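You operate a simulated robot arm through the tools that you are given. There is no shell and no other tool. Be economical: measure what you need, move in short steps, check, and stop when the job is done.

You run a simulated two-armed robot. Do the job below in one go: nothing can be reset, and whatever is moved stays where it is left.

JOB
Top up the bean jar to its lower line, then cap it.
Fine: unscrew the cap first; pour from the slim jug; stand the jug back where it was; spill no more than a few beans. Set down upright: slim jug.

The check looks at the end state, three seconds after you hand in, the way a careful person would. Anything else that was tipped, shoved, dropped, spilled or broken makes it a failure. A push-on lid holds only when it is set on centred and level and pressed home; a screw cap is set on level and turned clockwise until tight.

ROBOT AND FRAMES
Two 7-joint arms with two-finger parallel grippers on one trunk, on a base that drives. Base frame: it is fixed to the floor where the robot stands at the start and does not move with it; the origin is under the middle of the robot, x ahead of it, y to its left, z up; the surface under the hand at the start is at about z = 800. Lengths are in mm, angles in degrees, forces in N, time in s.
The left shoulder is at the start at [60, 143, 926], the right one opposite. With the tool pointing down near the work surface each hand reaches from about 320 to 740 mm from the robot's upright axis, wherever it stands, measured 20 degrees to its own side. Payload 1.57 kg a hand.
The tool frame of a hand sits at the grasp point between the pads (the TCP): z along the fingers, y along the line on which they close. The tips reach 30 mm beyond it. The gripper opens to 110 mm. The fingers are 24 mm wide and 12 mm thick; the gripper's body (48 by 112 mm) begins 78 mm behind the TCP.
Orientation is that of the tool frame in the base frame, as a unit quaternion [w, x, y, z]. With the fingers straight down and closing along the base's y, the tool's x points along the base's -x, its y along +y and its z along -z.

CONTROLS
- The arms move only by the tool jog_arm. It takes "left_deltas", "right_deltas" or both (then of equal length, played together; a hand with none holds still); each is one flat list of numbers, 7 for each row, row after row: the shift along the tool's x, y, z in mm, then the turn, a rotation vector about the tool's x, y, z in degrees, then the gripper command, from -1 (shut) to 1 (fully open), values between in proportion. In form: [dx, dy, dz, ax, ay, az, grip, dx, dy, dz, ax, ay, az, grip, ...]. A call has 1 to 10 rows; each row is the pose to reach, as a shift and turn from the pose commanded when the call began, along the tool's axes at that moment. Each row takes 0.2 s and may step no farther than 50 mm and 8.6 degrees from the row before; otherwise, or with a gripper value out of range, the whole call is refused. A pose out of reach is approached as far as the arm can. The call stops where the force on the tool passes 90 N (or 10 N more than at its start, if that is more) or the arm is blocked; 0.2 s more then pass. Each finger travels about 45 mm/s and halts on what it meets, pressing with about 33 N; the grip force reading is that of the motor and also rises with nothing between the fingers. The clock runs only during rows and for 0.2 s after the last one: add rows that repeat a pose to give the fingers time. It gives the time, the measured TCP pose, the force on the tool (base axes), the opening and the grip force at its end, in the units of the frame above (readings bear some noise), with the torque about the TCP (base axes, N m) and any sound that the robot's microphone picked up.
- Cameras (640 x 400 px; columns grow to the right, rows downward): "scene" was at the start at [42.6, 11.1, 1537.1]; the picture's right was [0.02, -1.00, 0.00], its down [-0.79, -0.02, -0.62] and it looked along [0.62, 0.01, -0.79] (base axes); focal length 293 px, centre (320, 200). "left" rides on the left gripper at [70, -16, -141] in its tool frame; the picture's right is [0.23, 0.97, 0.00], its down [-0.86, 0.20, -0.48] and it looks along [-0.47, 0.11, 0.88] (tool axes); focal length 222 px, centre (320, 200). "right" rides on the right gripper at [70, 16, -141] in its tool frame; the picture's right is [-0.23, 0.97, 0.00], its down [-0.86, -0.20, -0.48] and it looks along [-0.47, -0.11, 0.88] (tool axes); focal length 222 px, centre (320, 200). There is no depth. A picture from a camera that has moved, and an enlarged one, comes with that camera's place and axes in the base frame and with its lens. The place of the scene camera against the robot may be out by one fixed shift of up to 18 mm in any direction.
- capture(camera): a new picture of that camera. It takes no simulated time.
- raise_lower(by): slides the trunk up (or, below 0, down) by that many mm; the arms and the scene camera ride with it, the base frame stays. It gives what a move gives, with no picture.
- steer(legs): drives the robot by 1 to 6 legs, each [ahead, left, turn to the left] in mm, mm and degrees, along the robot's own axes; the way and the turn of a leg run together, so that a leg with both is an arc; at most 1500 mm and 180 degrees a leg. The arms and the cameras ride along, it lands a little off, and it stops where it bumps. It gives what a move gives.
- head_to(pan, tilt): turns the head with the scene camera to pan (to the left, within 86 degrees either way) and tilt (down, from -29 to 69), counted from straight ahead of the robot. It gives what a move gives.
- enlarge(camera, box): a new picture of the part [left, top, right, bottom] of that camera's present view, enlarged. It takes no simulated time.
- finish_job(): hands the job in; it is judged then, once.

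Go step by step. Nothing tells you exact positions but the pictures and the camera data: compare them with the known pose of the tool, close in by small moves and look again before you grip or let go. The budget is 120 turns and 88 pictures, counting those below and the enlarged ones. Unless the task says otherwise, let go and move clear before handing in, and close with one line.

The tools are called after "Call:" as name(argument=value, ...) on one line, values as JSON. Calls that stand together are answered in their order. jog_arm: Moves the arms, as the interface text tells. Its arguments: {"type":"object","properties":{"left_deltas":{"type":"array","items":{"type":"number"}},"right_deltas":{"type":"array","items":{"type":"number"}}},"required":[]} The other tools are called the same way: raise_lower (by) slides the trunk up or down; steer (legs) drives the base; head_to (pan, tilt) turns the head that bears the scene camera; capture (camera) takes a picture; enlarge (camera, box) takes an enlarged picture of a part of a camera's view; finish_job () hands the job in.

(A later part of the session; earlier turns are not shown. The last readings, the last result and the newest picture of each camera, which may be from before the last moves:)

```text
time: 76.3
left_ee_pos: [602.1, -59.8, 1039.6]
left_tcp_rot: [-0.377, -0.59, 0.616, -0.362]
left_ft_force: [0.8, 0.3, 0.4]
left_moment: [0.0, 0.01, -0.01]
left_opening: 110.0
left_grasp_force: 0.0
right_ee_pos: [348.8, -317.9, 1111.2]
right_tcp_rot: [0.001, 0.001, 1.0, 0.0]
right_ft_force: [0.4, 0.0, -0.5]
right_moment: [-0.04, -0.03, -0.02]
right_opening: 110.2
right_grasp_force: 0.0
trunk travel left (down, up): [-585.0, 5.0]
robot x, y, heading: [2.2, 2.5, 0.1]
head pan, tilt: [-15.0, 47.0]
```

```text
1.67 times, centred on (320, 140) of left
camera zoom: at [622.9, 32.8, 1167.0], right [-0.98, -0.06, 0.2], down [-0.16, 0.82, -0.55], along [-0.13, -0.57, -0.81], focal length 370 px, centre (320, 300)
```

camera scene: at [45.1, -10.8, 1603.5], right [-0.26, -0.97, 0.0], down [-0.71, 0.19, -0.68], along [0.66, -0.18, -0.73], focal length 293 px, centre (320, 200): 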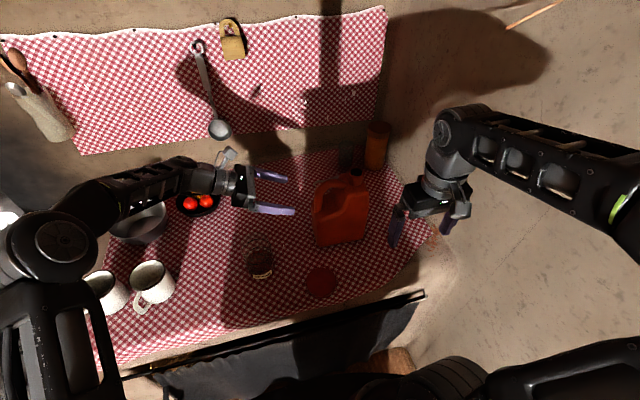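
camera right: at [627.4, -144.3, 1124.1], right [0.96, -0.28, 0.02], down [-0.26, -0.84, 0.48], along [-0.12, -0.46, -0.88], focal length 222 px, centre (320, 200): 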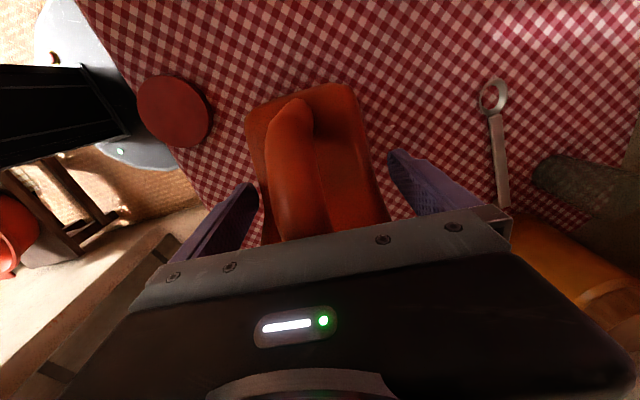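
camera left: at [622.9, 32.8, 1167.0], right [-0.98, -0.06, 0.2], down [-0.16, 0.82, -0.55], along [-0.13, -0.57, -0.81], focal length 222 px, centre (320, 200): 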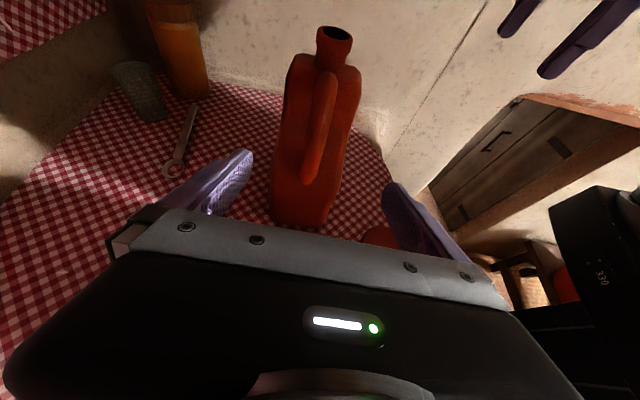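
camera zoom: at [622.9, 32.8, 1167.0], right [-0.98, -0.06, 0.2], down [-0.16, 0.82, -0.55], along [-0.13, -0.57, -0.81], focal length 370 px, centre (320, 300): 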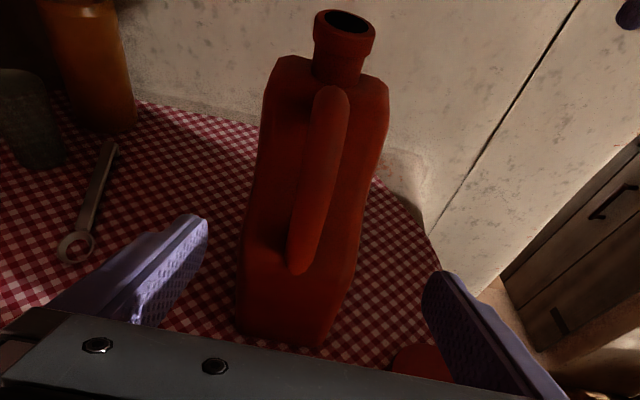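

Call:
jog_arm(left_deltas=[-16, -2, 21, 0, 0, 0, 1, -32, -4, 42, 0, 0, 0, 1, -48, -6, 63, 0, 0, 0, 1, -63, -7.8, 83.6, 0, 0, 0, 1])

Call:
capture(camera="left")

```text
time: 77.3
left_ee_pos: [608.7, -103.9, 944.3]
left_tcp_rot: [-0.377, -0.589, 0.617, -0.36]
left_ft_force: [1.1, -0.2, -0.4]
left_moment: [-0.02, -0.01, -0.01]
left_opening: 109.9
left_grasp_force: 0.1
right_ee_pos: [348.7, -316.9, 1112.1]
right_tcp_rot: [-0.001, 0.001, 1.0, 0.0]
right_ft_force: [0.7, 0.6, -0.9]
right_moment: [-0.05, 0.0, -0.02]
right_opening: 110.1
right_grasp_force: 0.0
trunk travel left (down, up): [-585.0, 5.0]
robot x, y, heading: [0.1, -1.0, -0.4]
head pan, tilt: [-15.0, 47.0]
```

```text
27 pictures are left
camera left: at [628.4, -12.4, 1072.2], right [-0.98, -0.06, 0.2], down [-0.16, 0.82, -0.54], along [-0.13, -0.56, -0.81], focal length 222 px, centre (320, 200)
```

left: 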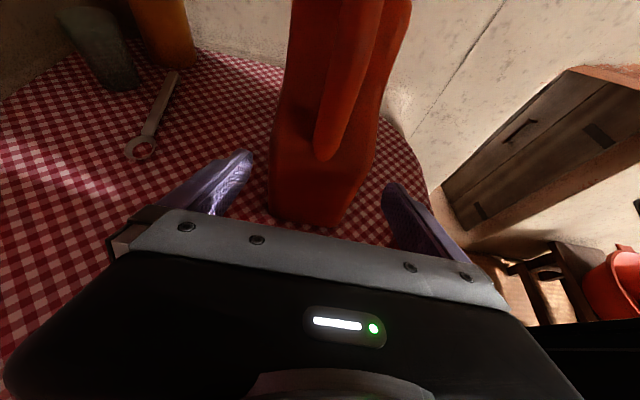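

Centred to within a couple of millimetres. I advance 118 mm so the fingers pass either side of the body.

Call:
jog_arm(left_deltas=[0, 0, 20, 0, 0, 0, 1, 0, 0, 40, 0, 0, 0, 1, 0, 0, 60, 0, 0, 0, 1, 0, 0, 80, 0, 0, 0, 1])

Call:
capture(camera="left")

```text
time: 78.3
left_ee_pos: [604.1, -176.6, 907.7]
left_tcp_rot: [-0.377, -0.589, 0.617, -0.36]
left_ft_force: [-0.2, -0.9, -0.1]
left_moment: [0.0, -0.02, 0.01]
left_opening: 109.8
left_grasp_force: 0.1
right_ee_pos: [348.5, -317.9, 1112.3]
right_tcp_rot: [0.0, 0.001, 1.0, -0.001]
right_ft_force: [0.5, -0.1, -0.7]
right_moment: [-0.04, -0.04, -0.02]
right_opening: 109.8
right_grasp_force: 0.0
trunk travel left (down, up): [-585.0, 5.0]
robot x, y, heading: [1.6, -4.6, 0.0]
head pan, tilt: [-15.0, 47.0]
```

```text
26 pictures are left
camera left: at [623.7, -84.1, 1036.3], right [-0.98, -0.06, 0.2], down [-0.16, 0.82, -0.54], along [-0.13, -0.56, -0.81], focal length 222 px, centre (320, 200)
```

left: 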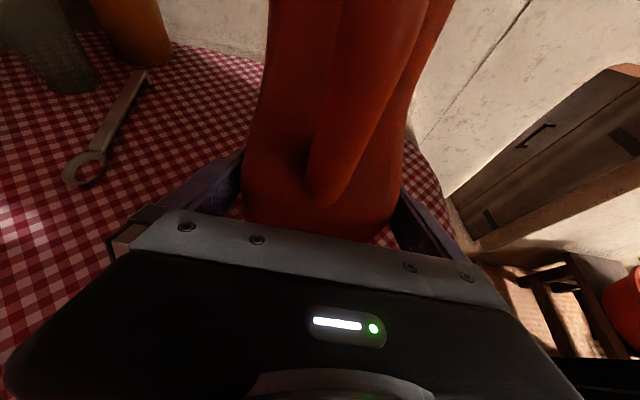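

Call:
jog_arm(left_deltas=[0, 0, 10, 0, 0, 0, 1, 0, 0, 20, 0, 0, 0, 1, 0, 0, 28, 0, 0, 0, 1])

Call:
capture(camera="left")

```text
time: 79.1
left_ee_pos: [602.2, -201.4, 896.6]
left_tcp_rot: [-0.377, -0.59, 0.616, -0.362]
left_ft_force: [0.2, 0.4, 0.2]
left_moment: [-0.01, -0.02, -0.02]
left_opening: 110.1
left_grasp_force: 0.0
right_ee_pos: [348.4, -318.7, 1112.8]
right_tcp_rot: [0.0, 0.001, 1.0, 0.0]
right_ft_force: [0.9, 0.3, -0.7]
right_moment: [0.04, 0.03, 0.0]
right_opening: 110.0
right_grasp_force: 0.1
trunk travel left (down, up): [-585.0, 5.0]
robot x, y, heading: [2.6, 2.3, 0.1]
head pan, tilt: [-15.0, 47.0]
```

```text
25 pictures are left
camera left: at [622.2, -109.2, 1024.0], right [-0.98, -0.06, 0.2], down [-0.16, 0.82, -0.54], along [-0.13, -0.56, -0.81], focal length 222 px, centre (320, 200)
```

left: 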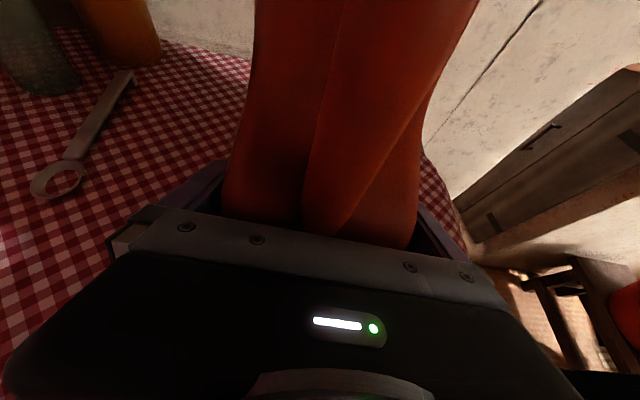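

In place with no contact. I close on the jug.

Call:
jog_arm(left_deltas=[0, 0, 0, 0, 0, 0, 0.6, 0, 0, 0, 0, 0, 0, -1, 0, 0, 0, 0, 0, 0, -1, 0, 0, 0, 0, 0, 0, -1])

Call:
jog_arm(left_deltas=[1.8, 0, -0.9, 0, 0, 0, -1, 5.4, 0, -2.7, 0, 0, 0, -1, 13.4, 0, -6.8, 0, 0, 0, -1, 13.4, 0, -6.8, 0, 0, 0, -1])

Call:
enlarge(camera="scene", box=[230, 140, 410, 300])

```text
time: 80.1
left_ee_pos: [602.3, -202.3, 896.4]
left_tcp_rot: [-0.376, -0.59, 0.617, -0.361]
left_ft_force: [5.6, -0.2, 2.6]
left_moment: [0.05, -0.28, 0.16]
left_opening: 100.2
left_grasp_force: 33.1
right_ee_pos: [349.0, -318.1, 1112.1]
right_tcp_rot: [0.0, 0.001, 1.0, 0.0]
right_ft_force: [-0.2, -0.2, -0.4]
right_moment: [0.01, -0.01, 0.04]
right_opening: 110.1
right_grasp_force: 0.1
trunk travel left (down, up): [-585.0, 5.0]
robot x, y, heading: [0.2, -0.6, 0.0]
head pan, tilt: [-15.0, 47.0]
```

```text
time: 81.1
left_ee_pos: [602.7, -202.3, 909.8]
left_tcp_rot: [-0.377, -0.59, 0.616, -0.36]
left_ft_force: [-0.8, 0.6, -9.4]
left_moment: [0.34, -0.03, 0.02]
left_opening: 99.9
left_grasp_force: 32.6
right_ee_pos: [349.9, -317.8, 1112.0]
right_tcp_rot: [0.0, 0.002, 1.0, -0.001]
right_ft_force: [0.5, 0.1, 0.4]
right_moment: [-0.01, 0.02, 0.01]
right_opening: 110.3
right_grasp_force: 0.1
trunk travel left (down, up): [-585.0, 5.0]
robot x, y, heading: [1.4, 1.9, -0.2]
head pan, tilt: [-15.0, 47.0]
```

```text
2.50 times, centred on (320, 220) of scene
camera zoom: at [45.3, -11.4, 1603.4], right [-0.26, -0.97, 0.0], down [-0.71, 0.19, -0.68], along [0.66, -0.18, -0.73], focal length 733 px, centre (320, 150)
```

zoom: 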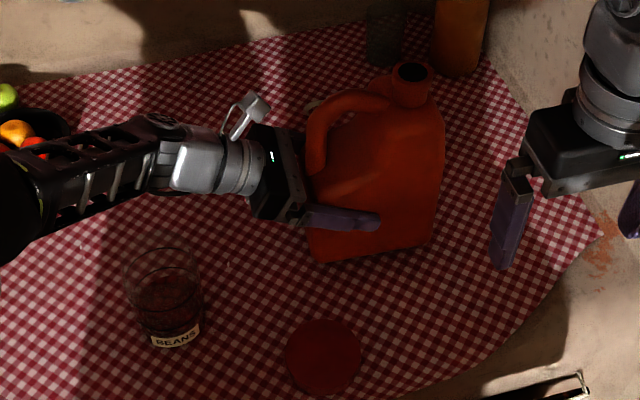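

The jug lifts cleanly: about 9.4 N (0.96 kg), held with low torque. I raise it further, and bring the right hand down to a viewing spot to watch the jar.

Call:
jog_arm(left_deltas=[13, 0, -7, 0, 0, 0, -1, 27, 0, -14, 0, 0, 0, -1, 40, 0, -20, 0, 0, 0, -1, 54, 0, -27, 0, 0, 0, -1, 67, 0, -34, 0, 0, 0, -1, 80, 0, -41, 0, 0, 0, -1, 94, 0, -48, 0, 0, 0, -1, 100, 7, -76, 0, 0, 0, -1, 101, 14, -104, 0, 0, 0, -1, 101, 21, -131, 0, 0, 0, -1], right_deltas=[-2, 7, 21, 0, 0, -3, 1, -4, 14, 42, 0, 0, -6, 1, -7, 20, 64, 0, 0, -9, 1, -9, 27, 85, 0, 0, -12, 1, -11, 34, 106, 0, 0, -15, 1, -13, 41, 127, 0, 0, -18, 1, -15, 48, 148, 0, 0, -21, 1, -18, 54, 170, 0, 0, -24, 1, -20, 61, 191, 0, 0, -27, 1, -22, 68, 212, 0, 0, -30, 1])

Call:
capture(camera="right")

```text
time: 83.3
left_ee_pos: [585.6, -128.0, 1061.4]
left_tcp_rot: [-0.377, -0.591, 0.616, -0.361]
left_ft_force: [-0.2, 0.7, -9.7]
left_moment: [0.3, -0.04, -0.02]
left_opening: 99.9
left_grasp_force: 33.2
right_ee_pos: [370.1, -248.2, 899.2]
right_tcp_rot: [0.001, -0.259, 0.966, 0.0]
right_ft_force: [-0.5, -0.6, 0.5]
right_moment: [-0.01, 0.04, 0.01]
right_opening: 110.0
right_grasp_force: 0.0
trunk travel left (down, up): [-585.0, 5.0]
robot x, y, heading: [3.1, 3.0, 0.0]
head pan, tilt: [-15.0, 47.0]
```

```text
23 pictures are left
camera right: at [303.0, -269.8, 1040.0], right [-0.29, 0.96, 0.0], down [0.84, 0.25, 0.48], along [0.46, 0.14, -0.88], focal length 222 px, centre (320, 200)
```

right: 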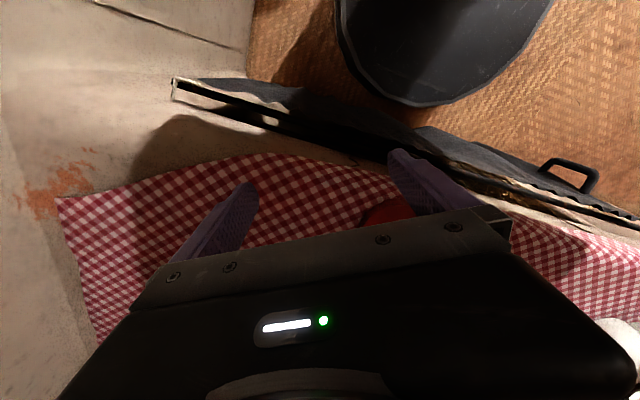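

The right view is blocked by its own gripper; I'll repose it later. Next I tilt the jug 63° about its thin axis (hand becomes straight down) while moving it up and left; the beans should stay inside at this fill.

Call:
jog_arm(left_deltas=[5, 0, -16, 0, -3, 0, -1, 8, 3, -38, 0, -8, 0, -1, 6, 9, -60, 0, -14, 0, -1, 0, 17, -82, 0, -21, 0, -1, -6, 26, -104, 0, -28, 0, -1, -13, 35, -126, 0, -35, 0, -1, -20, 45, -148, 0, -42, 0, -1, -28, 54, -170, 0, -49, 0, -1, -36, 64, -190, 0, -56, 0, -1, -45, 73, -207, 0, -63, 0, -1])

Call:
capture(camera="scene")

```text
time: 85.5
left_ee_pos: [520.1, 76.5, 1115.3]
left_tcp_rot: [0.001, -0.691, 0.722, 0.0]
left_ft_force: [0.4, 0.6, -9.0]
left_moment: [0.22, -0.06, 0.01]
left_opening: 100.0
left_grasp_force: 33.3
right_ee_pos: [369.9, -248.9, 898.5]
right_tcp_rot: [0.0, -0.258, 0.966, 0.0]
right_ft_force: [0.5, 0.0, 0.6]
right_moment: [0.04, 0.0, 0.03]
right_opening: 110.0
right_grasp_force: 0.1
trunk travel left (down, up): [-585.0, 5.0]
robot x, y, heading: [-0.7, 4.8, 0.2]
head pan, tilt: [-15.0, 47.0]
```

```text
22 pictures are left
camera scene: at [44.8, -10.9, 1603.5], right [-0.26, -0.97, 0.0], down [-0.71, 0.19, -0.68], along [0.66, -0.18, -0.73], focal length 293 px, centre (320, 200)
```

scene: 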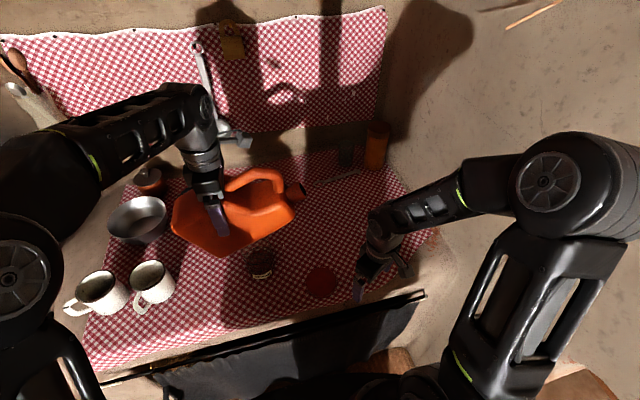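

The jug is secure and nothing has spilled. In this pose the head camera can see the jar and stream side-on, so I try pouring toward -y here: mouth over the jar and tilt to about 85°, checking reach.

Call:
jog_arm(left_deltas=[-32, -5, 0, 0, 0, 0, -1, -64, -10, 0, 0, 0, 0, -1, -96, -14, 0, 0, 0, 0, -1, -120, -15, 0, 0, 0, 0, -1, -128, -15, 15, 0, -7.5, 0, -1, -128, -15, 30, 0, -15, 0, -1, -128, -15, 45, 0, -22, 0, -1])

Call:
capture(camera="scene")

```text
time: 87.1
left_ee_pos: [540.6, 204.6, 1072.5]
left_tcp_rot: [0.139, -0.679, 0.709, 0.134]
left_ft_force: [-0.8, -0.8, -9.6]
left_moment: [0.12, 0.03, 0.0]
left_opening: 99.9
left_grasp_force: 33.3
right_ee_pos: [370.3, -249.7, 897.4]
right_tcp_rot: [-0.001, -0.257, 0.966, 0.0]
right_ft_force: [-0.3, -0.2, -0.2]
right_moment: [0.03, -0.04, -0.02]
right_opening: 110.3
right_grasp_force: 0.0
trunk travel left (down, up): [-585.0, 5.0]
robot x, y, heading: [-0.5, -3.3, 0.1]
head pan, tilt: [-15.0, 47.0]
```

```text
21 pictures are left
camera scene: at [45.5, -11.4, 1603.5], right [-0.26, -0.97, 0.0], down [-0.71, 0.19, -0.68], along [0.66, -0.18, -0.73], focal length 293 px, centre (320, 200)
```

scene: 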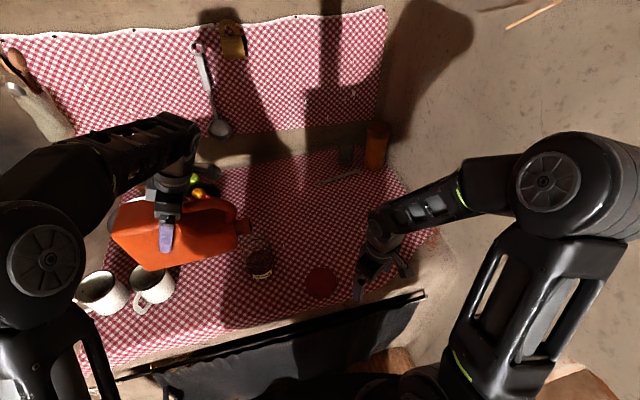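

Reach is fine and the jar is fully visible. I zoom in to check the mouth's position relative to the jar.

Call:
enlarge(camera="scene", box=[200, 190, 310, 300])

```text
3.64 times, centred on (255, 245) of scene
camera zoom: at [45.5, -11.4, 1603.5], right [-0.26, -0.97, 0.0], down [-0.71, 0.19, -0.68], along [0.66, -0.18, -0.73], focal length 1066 px, centre (556, 36)
```

zoom: 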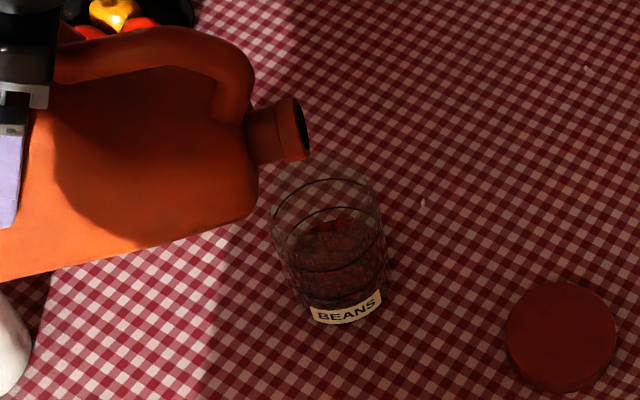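

Mouth aligned over the jar. I lower a bit and tilt to 95°.

Call:
jog_arm(left_deltas=[3, 0, 5, 0, 0, 0, -1, 6, 0, 10, 0, -2.5, 0, -1, 9, 0, 15, 0, -5, 0, -1, 11.4, 0, 18.6, 0, -7.5, 0, -1, 11.4, 0, 18.6, 0, -10, 0, -1, 11.4, 0, 18.6, 0, -10, 0, -1])

Call:
enlarge(camera="scene", box=[200, 190, 310, 300])

```text
time: 88.5
left_ee_pos: [540.0, 202.3, 1048.7]
left_tcp_rot: [0.2, -0.665, 0.694, 0.191]
left_ft_force: [0.4, -0.2, -9.5]
left_moment: [0.07, 0.02, 0.02]
left_opening: 99.9
left_grasp_force: 33.0
right_ee_pos: [371.4, -249.2, 899.6]
right_tcp_rot: [-0.001, -0.258, 0.966, 0.0]
right_ft_force: [0.0, 0.1, -0.7]
right_moment: [0.0, 0.02, 0.01]
right_opening: 110.0
right_grasp_force: 0.2
trunk travel left (down, up): [-585.0, 5.0]
robot x, y, heading: [-1.4, -0.6, -0.1]
head pan, tilt: [-15.0, 47.0]
```

```text
3.64 times, centred on (255, 245) of scene
camera zoom: at [45.0, -10.5, 1603.5], right [-0.26, -0.97, 0.0], down [-0.71, 0.19, -0.68], along [0.66, -0.18, -0.73], focal length 1066 px, centre (556, 36)
```

zoom: 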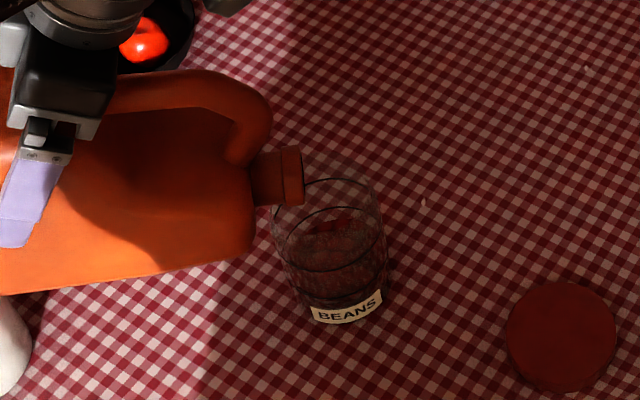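

No flow at 95° and the mouth is a bit left of the jar centre. I tilt on to 103°, pivoting at the mouth and nudging 8 mm right.

Call:
jog_arm(left_deltas=[1.5, 0, -7.5, 0, 0, 0, -1, 3, 0, -15, 0, -2, 0, -1, 4.5, 0, -22.4, 0, -4, 0, -1, 6.1, 0, -29.8, 0, -6, 0, -1, 6.1, 0, -29.8, 0, -8, 0, -1, 6.1, 0, -29.8, 0, -8, 0, -1])

Call:
enlarge(camera="scene", box=[200, 190, 310, 300])

```text
time: 89.9
left_ee_pos: [539.5, 180.4, 1070.5]
left_tcp_rot: [0.248, -0.649, 0.679, 0.237]
left_ft_force: [-0.4, -0.1, -9.2]
left_moment: [-0.01, 0.01, 0.0]
left_opening: 99.9
left_grasp_force: 33.2
right_ee_pos: [370.3, -249.5, 899.0]
right_tcp_rot: [0.0, -0.258, 0.966, 0.0]
right_ft_force: [0.1, 0.2, 0.4]
right_moment: [0.0, 0.01, 0.02]
right_opening: 109.8
right_grasp_force: 0.0
trunk travel left (down, up): [-585.0, 5.0]
robot x, y, heading: [-0.4, -0.9, -0.1]
head pan, tilt: [-15.0, 47.0]
```

```text
3.64 times, centred on (255, 245) of scene
camera zoom: at [45.0, -10.7, 1603.5], right [-0.26, -0.97, 0.0], down [-0.71, 0.19, -0.68], along [0.66, -0.18, -0.73], focal length 1066 px, centre (556, 36)
```

zoom: 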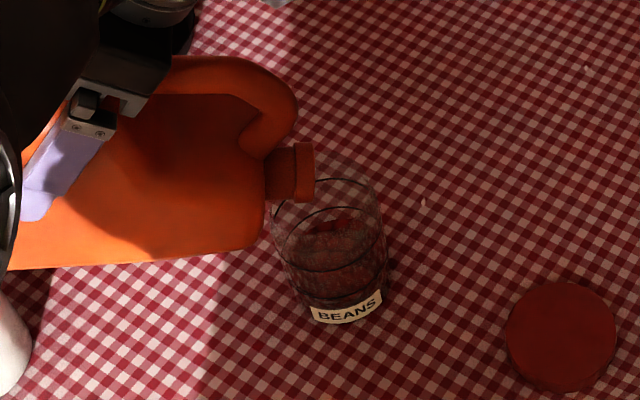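

Call:
jog_arm(left_deltas=[-0.2, 0, -6.4, 0, -2, 0, -1, -0.3, 0, -12.8, 0, -4, 0, -1, -0.5, 0, -19.2, 0, -6, 0, -1, -0.6, 0, -25.6, 0, -8, 0, -1, -0.6, 0, -25.6, 0, -8, 0, -1])

Call:
enlarge(camera="scene", box=[200, 190, 310, 300])

```text
time: 91.1
left_ee_pos: [538.4, 164.6, 1090.2]
left_tcp_rot: [0.294, -0.632, 0.66, 0.282]
left_ft_force: [-0.9, 0.0, -9.6]
left_moment: [-0.01, 0.0, -0.01]
left_opening: 100.0
left_grasp_force: 33.0
right_ee_pos: [369.7, -249.6, 899.9]
right_tcp_rot: [0.0, -0.258, 0.966, 0.0]
right_ft_force: [0.2, 0.0, 0.4]
right_moment: [0.01, -0.01, 0.06]
right_opening: 110.1
right_grasp_force: 0.0
trunk travel left (down, up): [-585.0, 5.0]
robot x, y, heading: [-0.4, 0.6, -0.1]
head pan, tilt: [-15.0, 47.0]
```

```text
3.64 times, centred on (255, 245) of scene
camera zoom: at [45.1, -10.3, 1603.5], right [-0.26, -0.97, 0.0], down [-0.71, 0.19, -0.68], along [0.66, -0.18, -0.73], focal length 1066 px, centre (556, 36)
```

zoom: 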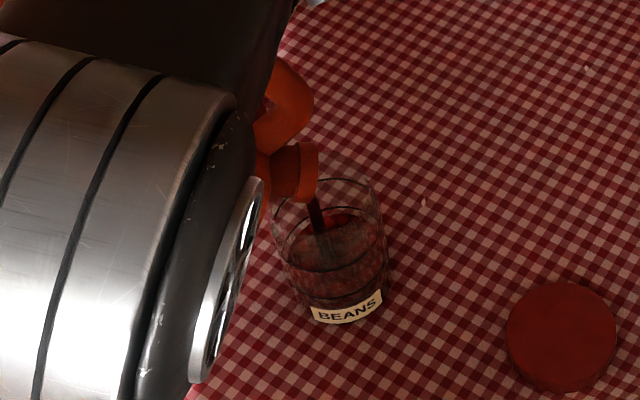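

Beans are flowing. I tilt straight back 8° to stop and read the level.

Call:
jog_arm(left_deltas=[4.2, 0, 25.3, 0, 8, 0, -1])

Call:
enlarge(camera="scene", box=[235, 220, 305, 290])

```text
time: 91.5
left_ee_pos: [540.4, 181.4, 1070.7]
left_tcp_rot: [0.247, -0.651, 0.678, 0.237]
left_ft_force: [-0.4, 0.7, -8.3]
left_moment: [0.0, 0.01, -0.01]
left_opening: 100.3
left_grasp_force: 33.3
right_ee_pos: [371.7, -247.7, 900.3]
right_tcp_rot: [0.0, -0.259, 0.966, 0.0]
right_ft_force: [0.6, 0.0, -0.2]
right_moment: [0.0, -0.01, -0.01]
right_opening: 110.1
right_grasp_force: 0.0
trunk travel left (down, up): [-585.0, 5.0]
robot x, y, heading: [1.2, -0.6, -0.1]
head pan, tilt: [-15.0, 47.0]
```

```text
5.71 times, centred on (270, 255) of scene
camera zoom: at [45.2, -8.6, 1603.5], right [-0.26, -0.97, 0.0], down [-0.71, 0.19, -0.68], along [0.66, -0.18, -0.73], focal length 1675 px, centre (606, -114)
```

zoom: 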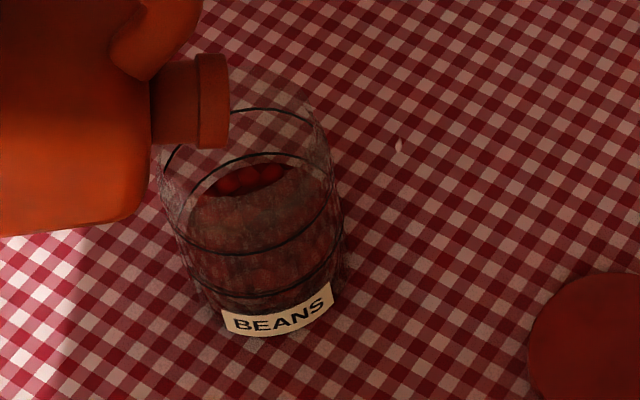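

The flow stopped. To read the level precisely I bring the right hand to a side-on viewing pose, mirroring the earlier left view, well clear of jar and jug.

Call:
jog_arm(right_deltas=[-16, 12, -2, -0.9, -7.1, -1.4, 1, -32, 25, -3, -1.8, -14.3, -2.8, 1, -49, 37, -5, -2.7, -21.4, -4.3, 1, -65, 49, -7, -3.6, -28.6, -5.7, 1, -81, 62, -8, -4.5, -35.7, -7.1, 1, -97, 74, -10, -5.4, -42.9, -8.5, 1, -114, 86, -12, -6.3, -50, -10, 1, -130, 99, -13, -7.2, -57.2, -11.4, 1, -146, 111, -15, -8.1, -64.3, -12.8, 1])

Call:
capture(camera="right")

```text
time: 93.5
left_ee_pos: [539.8, 178.9, 1069.9]
left_tcp_rot: [0.248, -0.649, 0.679, 0.238]
left_ft_force: [-0.7, -0.4, -9.1]
left_moment: [0.05, 0.0, 0.02]
left_opening: 99.8
left_grasp_force: 32.5
right_ee_pos: [441.4, -80.5, 914.5]
right_tcp_rot: [0.497, -0.318, 0.782, 0.202]
right_ft_force: [0.7, -0.8, 0.5]
right_moment: [0.0, 0.06, 0.0]
right_opening: 109.7
right_grasp_force: 0.0
right hand out of reach, approached as far as the arm can: row 5, 6, 7, 8
trunk travel left (down, up): [-585.0, 5.0]
robot x, y, heading: [-0.4, 0.5, 0.2]
head pan, tilt: [-15.0, 47.0]
```

```text
15 pictures are left
camera right: at [318.2, -178.6, 911.9], right [-0.61, 0.76, 0.21], down [0.09, -0.19, 0.98], along [0.79, 0.62, 0.05], focal length 222 px, centre (320, 200)
```

right: 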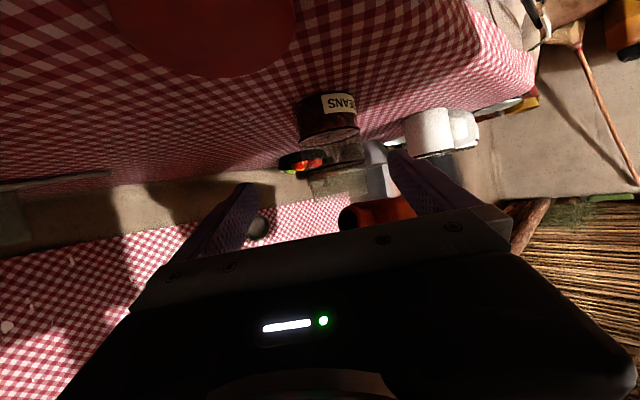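

Call:
enlarge(camera="right", box=[275, 80, 395, 220])

```text
2.86 times, centred on (335, 150) of right
camera zoom: at [318.2, -178.6, 911.9], right [-0.61, 0.76, 0.21], down [0.09, -0.19, 0.98], along [0.79, 0.62, 0.05], focal length 635 px, centre (277, 343)
```

zoom: 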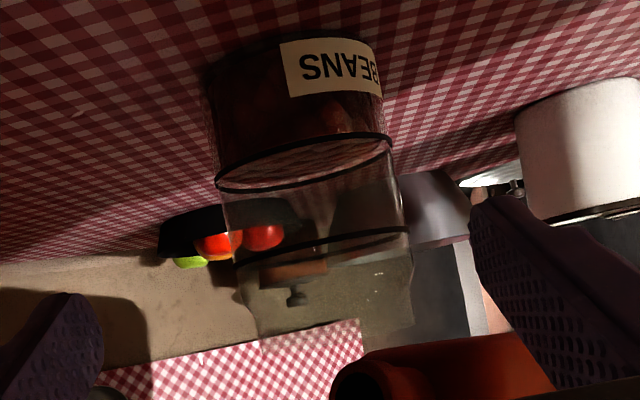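

Call:
enlarge(camera="right", box=[305, 105, 360, 160])

```text
7.27 times, centred on (332, 132) of right
camera zoom: at [318.2, -178.6, 911.9], right [-0.61, 0.76, 0.21], down [0.09, -0.19, 0.98], along [0.79, 0.62, 0.05], focal length 1615 px, centre (229, 691)
```

zoom: 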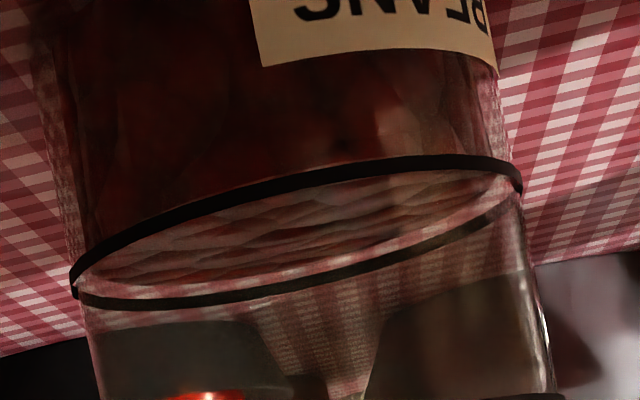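

The bean surface now sits right at the lower line, within 1–2 mm, so pouring is done. I tilt the jug back up over the jar and retreat the right hand.

Call:
jog_arm(left_deltas=[-8, 0, -3, 0, 7, 0, -1, -17, 0, -6, 0, 14, 0, -1, -25, 0, -8, 0, 21, 0, -1, -34, 0, -11, 0, 28, 0, -1, -42, 0, -14, 0, 34, 0, -1, -50, 0, -16.5, 0, 40, 0, -1, -50, 0, -16.5, 0, 40, 0, -1, -50, 0, -16.5, 0, 40, 0, -1, -50, 0, -16.5, 0, 40, 0, -1], right_deltas=[9, -8, -16, 0.9, 7.1, 1.4, 1, 19, -16, -33, 1.8, 14.3, 2.8, 1, 28, -24, -49, 2.7, 21.4, 4.3, 1, 38, -32, -65, 3.6, 28.6, 5.7, 1, 47, -40, -81, 4.5, 35.7, 7.1, 1, 57, -48, -98, 5.4, 42.9, 8.5, 1, 66, -56, -114, 6.3, 50, 10, 1, 76, -64, -130, 7.2, 57.2, 11.4, 1, 85, -71.5, -146.5, 8.1, 64.3, 12.8, 1])

```text
time: 95.5
left_ee_pos: [541.4, 207.2, 1115.6]
left_tcp_rot: [0.001, -0.692, 0.722, 0.001]
left_ft_force: [0.1, 0.4, -8.0]
left_moment: [0.25, 0.01, 0.01]
left_opening: 99.9
left_grasp_force: 33.0
right_ee_pos: [370.9, -249.6, 900.1]
right_tcp_rot: [0.0, -0.258, 0.966, 0.0]
right_ft_force: [-0.4, -0.4, -0.2]
right_moment: [-0.03, -0.04, 0.03]
right_opening: 110.1
right_grasp_force: 0.1
right hand out of reach, approached as far as the arm can: row 1, 2, 3, 4
trunk travel left (down, up): [-585.0, 5.0]
robot x, y, heading: [-1.5, -0.9, 0.1]
head pan, tilt: [-15.0, 47.0]
```

Call:
jog_arm(left_deltas=[33, -6, 0, 0, 5, 0, -1, 66, -12, 0, 0, 12, 0, -1, 100, -18, 0, 0, 19, 0, -1, 133, -24, 0, 0, 26, 0, -1, 166, -29, 0, 0, 33, 0, -1, 200, -35, 0, 0, 40, 0, -1, 233, -41, 0, 0, 47, 0, -1, 266, -47, 0, 0, 53, 0, -1, 300, -53, 27, 0, 58, 0, -1, 332.4, -58.3, 54, 0, 63, 0, -1])

```text
time: 97.7
left_ee_pos: [586.2, -126.7, 1060.4]
left_tcp_rot: [-0.376, -0.592, 0.614, -0.362]
left_ft_force: [0.6, -0.3, -8.4]
left_moment: [0.36, -0.01, -0.01]
left_opening: 99.9
left_grasp_force: 33.3
right_ee_pos: [372.0, -249.3, 899.8]
right_tcp_rot: [0.0, -0.259, 0.966, 0.001]
right_ft_force: [0.9, 0.6, 0.6]
right_moment: [0.03, 0.02, 0.0]
right_opening: 110.2
right_grasp_force: 0.0
trunk travel left (down, up): [-585.0, 5.0]
robot x, y, heading: [2.2, -2.0, 0.2]
head pan, tilt: [-15.0, 47.0]
```

Call:
jog_arm(left_deltas=[17, -10, 33, 0, 0, 0, -1, 34, -19.4, 66.7, 0, 0, 0, -1, 2.8, -19.4, 82.6, 0, 0, 0, -1, -28.4, -19.4, 98.5, 0, 0, 0, -1, -59.6, -19.4, 114.4, 0, 0, 0, -1, -86.3, -19.4, 128, 0, 0, 0, -1, -95.2, -19.4, 132.5, 0, 0, 0, -1])

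Call:
enlarge(camera="scene", box=[230, 140, 410, 300])

```text
time: 99.3
left_ee_pos: [601.4, -201.7, 915.0]
left_tcp_rot: [-0.377, -0.59, 0.616, -0.361]
left_ft_force: [0.3, -1.1, -8.6]
left_moment: [0.33, 0.02, -0.01]
left_opening: 100.3
left_grasp_force: 32.6
right_ee_pos: [372.0, -249.5, 901.0]
right_tcp_rot: [0.0, -0.258, 0.966, 0.0]
right_ft_force: [0.5, -0.2, -0.1]
right_moment: [-0.01, 0.03, 0.02]
right_opening: 109.9
right_grasp_force: 0.2
trunk travel left (down, up): [-585.0, 5.0]
robot x, y, heading: [1.7, 1.9, -0.3]
head pan, tilt: [-15.0, 47.0]
```

```text
2.50 times, centred on (320, 220) of scene
camera zoom: at [45.2, -11.3, 1603.5], right [-0.26, -0.97, 0.0], down [-0.71, 0.19, -0.68], along [0.66, -0.18, -0.73], focal length 733 px, centre (320, 150)
```

zoom: 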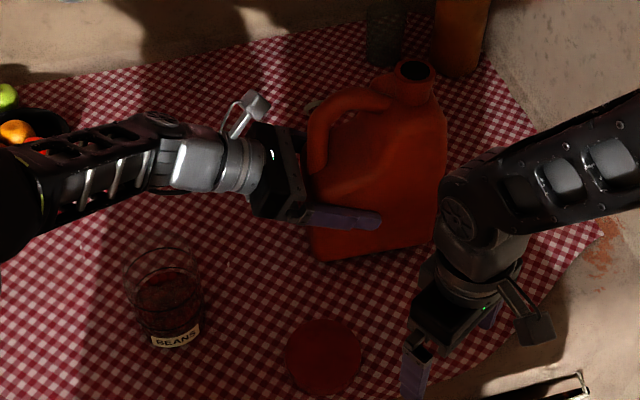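

The jug hasn't slipped in the grip. I lower it to the original height in small steps, watching the weight come off.

Call:
jog_arm(left_deltas=[-4.5, -0.6, 2.3, 0, 0, 0, -1, -9, -0.8, 4.5, 0, 0, 0, -1, -13, -0.8, 6.6, 0, 0, 0, -1, -15, -0.8, 7.6, 0, 0, 0, -1])

Call:
jog_arm(left_deltas=[-1.3, 0, 0.7, 0, 0, 0, -1])

```text
time: 100.3
left_ee_pos: [603.4, -202.5, 898.9]
left_tcp_rot: [-0.377, -0.59, 0.616, -0.361]
left_ft_force: [0.4, 0.3, -9.2]
left_moment: [0.33, -0.01, 0.03]
left_opening: 100.1
left_grasp_force: 33.0
right_ee_pos: [371.3, -249.5, 899.1]
right_tcp_rot: [0.001, -0.258, 0.966, 0.0]
right_ft_force: [-0.2, 0.2, -0.2]
right_moment: [0.03, 0.02, -0.01]
right_opening: 109.8
right_grasp_force: 0.1
trunk travel left (down, up): [-585.0, 5.0]
robot x, y, heading: [-0.0, -0.4, 0.1]
head pan, tilt: [-15.0, 47.0]
```

```text
time: 100.7
left_ee_pos: [602.8, -203.2, 896.9]
left_tcp_rot: [-0.377, -0.59, 0.616, -0.361]
left_ft_force: [-0.7, -0.3, -8.1]
left_moment: [0.25, 0.02, -0.03]
left_opening: 100.0
left_grasp_force: 33.5
right_ee_pos: [371.6, -249.5, 899.4]
right_tcp_rot: [0.001, -0.259, 0.966, 0.0]
right_ft_force: [0.3, 0.6, 0.1]
right_moment: [0.0, 0.03, -0.01]
right_opening: 109.9
right_grasp_force: 0.1
trunk travel left (down, up): [-585.0, 5.0]
robot x, y, heading: [-2.9, -0.6, -0.1]
head pan, tilt: [-15.0, 47.0]
```

Call:
jog_arm(left_deltas=[-1.1, 0, 0.55, 0, 0, 0, -1])

Call:
jog_arm(left_deltas=[-0.9, 0, 0.45, 0, 0, 0, -1])

```text
time: 101.1
left_ee_pos: [602.7, -202.5, 896.9]
left_tcp_rot: [-0.378, -0.59, 0.616, -0.362]
left_ft_force: [-0.4, 1.7, -4.0]
left_moment: [-0.06, 0.36, -0.16]
left_opening: 99.8
left_grasp_force: 33.4
right_ee_pos: [371.2, -247.2, 900.8]
right_tcp_rot: [0.0, -0.258, 0.966, 0.001]
right_ft_force: [0.2, 0.5, -0.1]
right_moment: [-0.01, 0.01, 0.02]
right_opening: 109.9
right_grasp_force: 0.0
trunk travel left (down, up): [-585.0, 5.0]
robot x, y, heading: [2.3, -0.6, -0.2]
head pan, tilt: [-15.0, 47.0]
```

```text
time: 101.5
left_ee_pos: [602.9, -202.5, 897.2]
left_tcp_rot: [-0.378, -0.589, 0.617, -0.361]
left_ft_force: [-1.5, 3.9, 3.5]
left_moment: [0.88, 0.77, -0.23]
left_opening: 99.9
left_grasp_force: 33.1
right_ee_pos: [370.8, -249.3, 900.6]
right_tcp_rot: [0.001, -0.257, 0.966, 0.0]
right_ft_force: [0.3, -0.2, -0.8]
right_moment: [0.02, 0.02, -0.01]
right_opening: 109.9
right_grasp_force: 0.1
trunk travel left (down, up): [-585.0, 5.0]
robot x, y, heading: [-0.1, -0.5, -0.2]
head pan, tilt: [-15.0, 47.0]
```

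The jug is seated. I release and withdraw along the approach line.

Call:
jog_arm(left_deltas=[0, 0, 0, 0, 0, 0, 0.9, 0, 0, 0, 0, 0, 0, 1, 0, 0, 0, 0, 0, 0, 1, 0, 0, -8, 0, 0, 0, 1, 0, 0, -25, 0, 0, 0, 1, 0, 0, -55, 0, 0, 0, 1, 0, 0, -85, 0, 0, 0, 1, 0, 0, -115, 0, 0, 0, 1, 20, 0, -145, 0, 0, 0, 1, 45, 0, -170, 0, 0, 0, 1])

Call:
enlarge(camera="scene", box=[230, 140, 410, 300])

```text
time: 103.7
left_ee_pos: [604.9, -70.1, 1014.2]
left_tcp_rot: [-0.377, -0.589, 0.617, -0.361]
left_ft_force: [-0.1, -0.7, 1.1]
left_moment: [0.0, -0.01, 0.0]
left_opening: 109.9
left_grasp_force: 0.1
right_ee_pos: [369.5, -248.9, 900.0]
right_tcp_rot: [0.001, -0.258, 0.966, -0.001]
right_ft_force: [0.1, 0.0, -0.2]
right_moment: [0.0, 0.0, 0.01]
right_opening: 110.0
right_grasp_force: 0.0
trunk travel left (down, up): [-585.0, 5.0]
robot x, y, heading: [3.5, 1.9, -0.1]
head pan, tilt: [-15.0, 47.0]
```

```text
2.50 times, centred on (320, 220) of scene
camera zoom: at [43.7, -10.8, 1603.5], right [-0.26, -0.97, 0.0], down [-0.71, 0.19, -0.68], along [0.66, -0.18, -0.73], focal length 733 px, centre (320, 150)
```

zoom: 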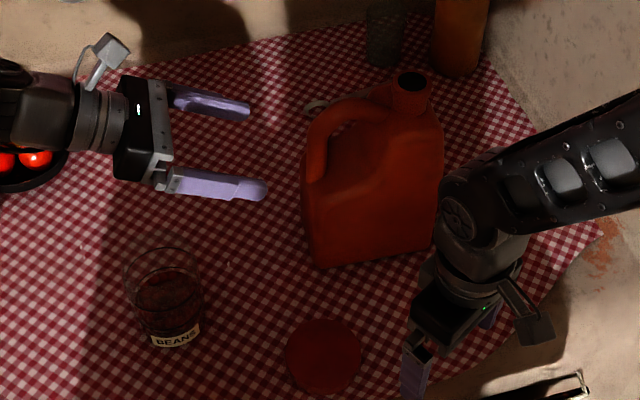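

The jug is back upright in its place. Next comes capping: the left hand retraces to its jar-holding pose, and the right hand moves above the cap.

Call:
jog_arm(left_deltas=[2, 12, -20, 0, -6.3, 0, 1, 4, 24, -39, 0, -12.6, 0, 1, 6, 36, -59, 0, -18.9, 0, 1, 8, 48, -78, 0, -25.2, 0, 1, 10, 60, -98, 0, -31.5, 0, 1, 13, 72, -118, 0, -37.8, 0, 1, 15, 84, -137, 0, -44.1, 0, 1, 17, 97, -157, 0, -50.4, 0, 1, 19, 109, -176, 0, -56.7, 0, 1, 21, 121, -196, 0, -63, 0, 1], right_deltas=[0, 0, -30, 0, 0, 0, 1, 0, 0, -60, 0, 0, 3, 1, -15, 8, -80, 0, 0, 6, 1, -30, 17, -100, 0, 0, 9, 1, -45, 25, -100, 0, 0, 13, 1, -60, 34, -100, 0, 0, 17, 1, -75, 42, -100, 0, 0, 21, 1, -90, 51, -100, 0, 0, 24, 1, -105, 60, -100, 0, 0, 27, 1, -120, 68, -100, 0, 0, 30, 1])

Call:
jog_arm(left_deltas=[6, 6, 0, 0, 0, 8.6, 1, 12, 12, 0, 0, 0, 17.2, 1, 18, 18, 0, 0, 0, 25.8, 1, 24, 24, 0, 0, 0, 34.4, 1, 0, 30, 0, 0, 0, 43, 1, -20, 36, 0, 0, 0, 51.6, 1, -40, 42, 0, 0, 0, 60.2, 1, -60, 48, 0, 0, 0, 68.8, 1, -75, 54, 0, 0, 0, 77.4, 1, -80, 58, 0, 0, 0, 86, 1])

```text
time: 105.9
left_ee_pos: [493.6, 102.1, 1120.8]
left_tcp_rot: [0.001, -0.693, 0.721, 0.001]
left_ft_force: [-0.3, -0.3, 0.4]
left_moment: [0.02, 0.02, -0.01]
left_opening: 110.1
left_grasp_force: 0.1
right_ee_pos: [439.4, -130.4, 1001.5]
right_tcp_rot: [0.0, 0.002, 1.0, 0.0]
right_ft_force: [0.6, 0.1, -0.8]
right_moment: [0.01, 0.0, 0.03]
right_opening: 110.2
right_grasp_force: 0.0
trunk travel left (down, up): [-585.0, 5.0]
robot x, y, heading: [0.4, 0.1, -0.2]
head pan, tilt: [-15.0, 47.0]
```

```text
time: 108.1
left_ee_pos: [438.3, 183.3, 1119.9]
left_tcp_rot: [0.0, -0.012, 1.0, 0.001]
left_ft_force: [0.1, 0.5, -0.8]
left_moment: [0.01, 0.0, -0.01]
left_opening: 110.1
left_grasp_force: 0.1
right_ee_pos: [440.0, -130.2, 1002.2]
right_tcp_rot: [-0.001, 0.001, 1.0, 0.0]
right_ft_force: [-0.4, -0.4, 0.5]
right_moment: [0.06, 0.0, -0.01]
right_opening: 110.0
right_grasp_force: 0.0
trunk travel left (down, up): [-585.0, 5.0]
robot x, y, heading: [2.2, -2.0, -0.3]
head pan, tilt: [-15.0, 47.0]
```

Call:
raise_lower(by=-60)

Call:
jog_arm(left_deltas=[-8, 4, 10, 2.55, -6.12, 4.11, 1, -16, 8, 20, 5.1, -12.24, 8.22, 1, 15, 12, 35, 7.65, -18.36, 12.33, 1, 30, 10, 50, 10.2, -24.48, 16.44, 1, 30, 0, 68, 12.75, -30.6, 20.55, 1, 25, -8, 86, 15.3, -36.72, 24.66, 1, 18, -16, 104, 17.85, -42.84, 28.77, 1, 11, -24, 122, 20.4, -48.96, 32.88, 1, 4, -33, 140, 22.95, -55.08, 36.99, 1, -3, -41, 155, 25.5, -61.2, 41.1, 1])

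Call:
capture(camera="right")

```text
time: 109.1
left_ee_pos: [439.2, 182.3, 1061.3]
left_tcp_rot: [0.0, -0.013, 1.0, 0.002]
left_ft_force: [0.0, -0.2, 0.4]
left_moment: [-0.02, -0.03, -0.01]
left_opening: 110.3
left_grasp_force: 0.0
right_ee_pos: [439.6, -130.4, 940.9]
right_tcp_rot: [-0.001, 0.0, 1.0, 0.0]
right_ft_force: [0.0, 0.1, 0.1]
right_moment: [0.02, 0.01, -0.03]
right_opening: 109.8
right_grasp_force: 0.0
trunk travel left (down, up): [-525.0, 65.0]
robot x, y, heading: [-3.3, 0.5, 0.2]
head pan, tilt: [-15.0, 47.0]
```

```text
time: 111.3
left_ee_pos: [443.4, 142.8, 904.9]
left_tcp_rot: [0.496, 0.322, 0.782, -0.198]
left_ft_force: [0.3, 0.4, 0.4]
left_moment: [0.01, 0.0, 0.0]
left_opening: 109.9
left_grasp_force: 0.0
left hand out of reach, approached as far as the arm can: row 6, 7, 8, 9
right_ee_pos: [440.9, -129.7, 941.3]
right_tcp_rot: [0.0, 0.001, 1.0, 0.0]
right_ft_force: [0.2, 0.8, 0.1]
right_moment: [0.03, 0.0, -0.01]
right_opening: 110.0
right_grasp_force: 0.2
trunk travel left (down, up): [-525.0, 65.0]
robot x, y, heading: [-1.6, -0.1, 0.0]
head pan, tilt: [-15.0, 47.0]
```

```text
10 pictures are left
camera right: at [371.5, -113.7, 1082.4], right [0.23, 0.97, 0.0], down [0.85, -0.2, 0.48], along [0.47, -0.11, -0.88], focal length 222 px, centre (320, 200)
```

right: 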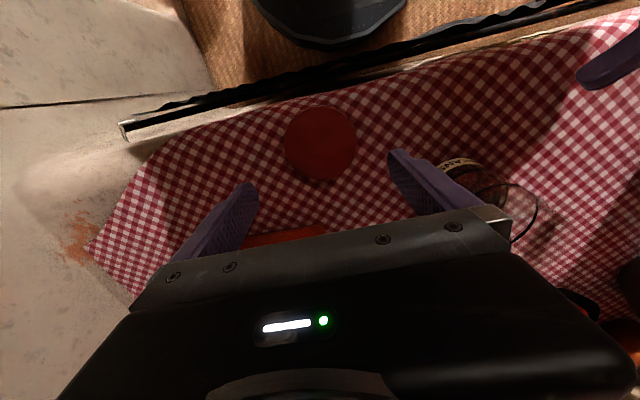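

The cap is under the right hand and the left hand is at the jar standoff. I lower the right hand onto the cap and slide the left around the jar, both still open.

Call:
jog_arm(left_deltas=[0, -6, 20, 0, 0, 0, 1, 0, -12.5, 45, 0, 0, 0, 1, 0, -12.5, 70, 0, 0, 0, 1, 0, -12.5, 95, 0, 0, 0, 1, 0, -12.5, 120, 0, 0, 0, 1, 0, -12.5, 144, 0, 0, 0, 1], right_deltas=[3, 0, 25, 0, 0, 0, 1, 3, 0, 50, 0, 0, 0, 1, 3, 0, 75, 0, 0, 0, 1, 3, 0, 95, 0, 0, 0, 1, 3, 0, 105, 0, 0, 0, 1, 3, 0, 110, 0, 0, 0, 1])

Call:
jog_arm(left_deltas=[0, 0, 0, 0, 0, 0, 0.4, 0, 0, 0, 0, 0, 0, 0, 0, 0, 0, 0, 0, 0, -1, 0, 0, 0, 0, 0, 0, -1, 0, 0, 0, 0, 0, 0, -1], right_deltas=[0, 0, 0, 0, 0, 0, 0.6, 0, 0, 0, 0, 0, 0, -1, 0, 0, 0, 0, 0, 0, -1, 0, 0, 0, 0, 0, 0, -1, 0, 0, 0, 0, 0, 0, -1])

Call:
capture(camera="right")

```text
time: 112.7
left_ee_pos: [526.6, 40.0, 843.1]
left_tcp_rot: [0.497, 0.321, 0.782, -0.198]
left_ft_force: [0.4, 0.0, 0.1]
left_moment: [-0.02, -0.03, -0.02]
left_opening: 109.9
left_grasp_force: 0.0
right_ee_pos: [437.6, -130.0, 831.3]
right_tcp_rot: [0.0, 0.001, 1.0, -0.002]
right_ft_force: [-0.7, -0.3, -1.0]
right_moment: [0.0, -0.02, 0.0]
right_opening: 110.2
right_grasp_force: 0.1
trunk travel left (down, up): [-525.0, 65.0]
robot x, y, heading: [0.3, 5.2, 0.2]
head pan, tilt: [-15.0, 47.0]
```

```text
time: 113.9
left_ee_pos: [526.8, 40.6, 842.9]
left_tcp_rot: [0.496, 0.321, 0.782, -0.198]
left_ft_force: [1.5, -0.1, 0.1]
left_moment: [0.04, -0.13, 0.06]
left_opening: 83.8
left_grasp_force: 32.7
right_ee_pos: [437.1, -130.1, 831.1]
right_tcp_rot: [0.0, 0.001, 1.0, 0.0]
right_ft_force: [-0.4, -0.1, -0.1]
right_moment: [0.02, -0.02, 0.0]
right_opening: 92.2
right_grasp_force: 33.2
trunk travel left (down, up): [-525.0, 65.0]
robot x, y, heading: [-0.9, 1.0, -0.1]
head pan, tilt: [-15.0, 47.0]
```

```text
9 pictures are left
camera right: at [367.9, -114.1, 971.9], right [0.23, 0.97, 0.0], down [0.85, -0.2, 0.48], along [0.47, -0.11, -0.88], focal length 222 px, centre (320, 200)
```

right: 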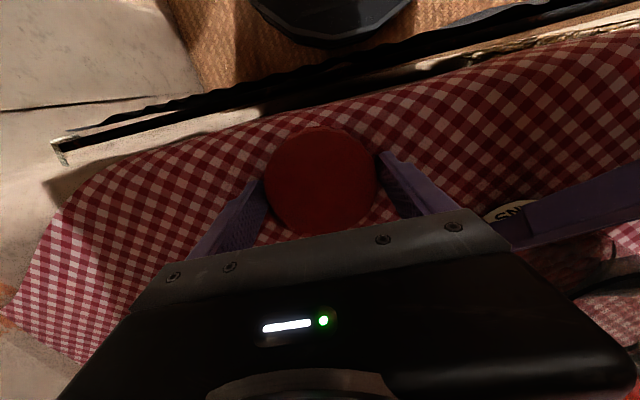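

The cap is gripped exactly as before, and the jar is held. I lift the cap and pause short of the jar to measure the rim centre again.

Call:
jog_arm(right_deltas=[0, 0, -15, 0, 0, 0, -1, 0, 0, -50, 0, 0, 0, -1, 0, 0, -95, 0, 0, 0, -1, 0, 0, -140, 0, 0, 0, -1, -10, 20, -170, 0, 0, 0, -1, -25, 35, -195, 0, 0, 0, -1, -40, 35, -205, 0, 0, 0, -1])

Call:
capture(camera="right")

```text
time: 115.5
left_ee_pos: [526.1, 40.3, 843.9]
left_tcp_rot: [0.496, 0.322, 0.782, -0.198]
left_ft_force: [1.0, -1.1, 0.5]
left_moment: [0.0, -0.02, 0.02]
left_opening: 83.7
left_grasp_force: 32.6
right_ee_pos: [478.1, -95.8, 1037.7]
right_tcp_rot: [0.0, 0.0, 1.0, 0.0]
right_ft_force: [0.2, -0.5, -0.1]
right_moment: [0.01, -0.02, -0.02]
right_opening: 92.0
right_grasp_force: 33.1
trunk travel left (down, up): [-525.0, 65.0]
robot x, y, heading: [1.0, 0.7, 0.2]
head pan, tilt: [-15.0, 47.0]
```

```text
8 pictures are left
camera right: at [408.9, -79.0, 1179.1], right [0.23, 0.97, 0.0], down [0.85, -0.2, 0.48], along [0.47, -0.11, -0.88], focal length 222 px, centre (320, 200)
```

right: 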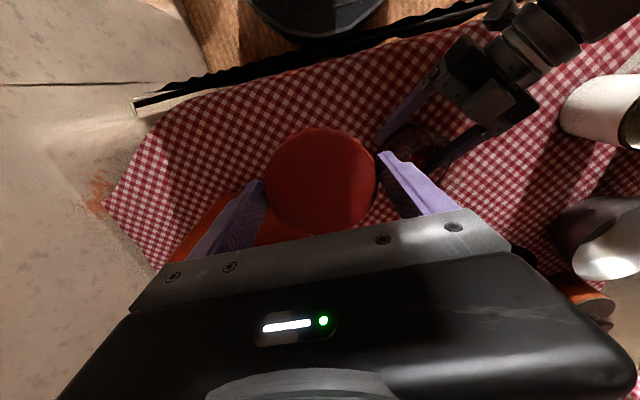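

Call:
enlarge(camera="right", box=[365, 95, 485, 195])

```text
4.00 times, centred on (425, 145) of right
camera zoom: at [408.9, -79.0, 1179.1], right [0.23, 0.97, 0.0], down [0.85, -0.2, 0.48], along [0.47, -0.11, -0.88], focal length 888 px, centre (-100, 420)
```

zoom: 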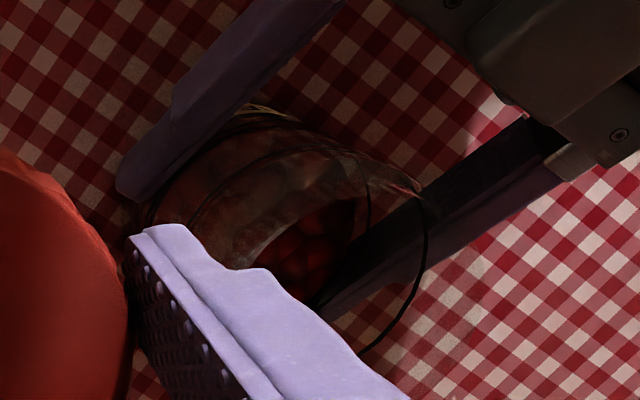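

Call:
enlarge(camera="scene", box=[220, 130, 400, 280])

```text
2.67 times, centred on (310, 205) of scene
camera zoom: at [44.5, -10.9, 1543.5], right [-0.26, -0.97, 0.0], down [-0.71, 0.19, -0.68], along [0.66, -0.18, -0.73], focal length 782 px, centre (347, 187)
```

zoom: 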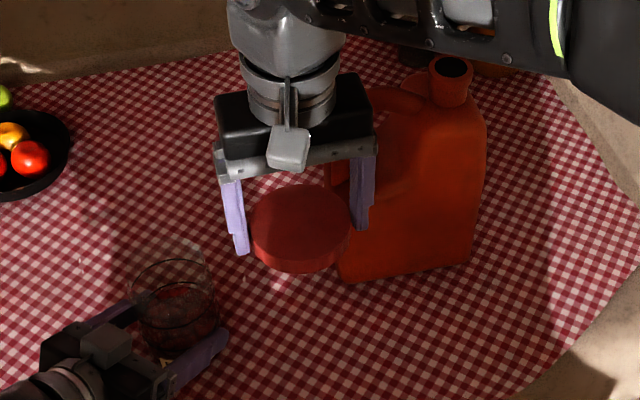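

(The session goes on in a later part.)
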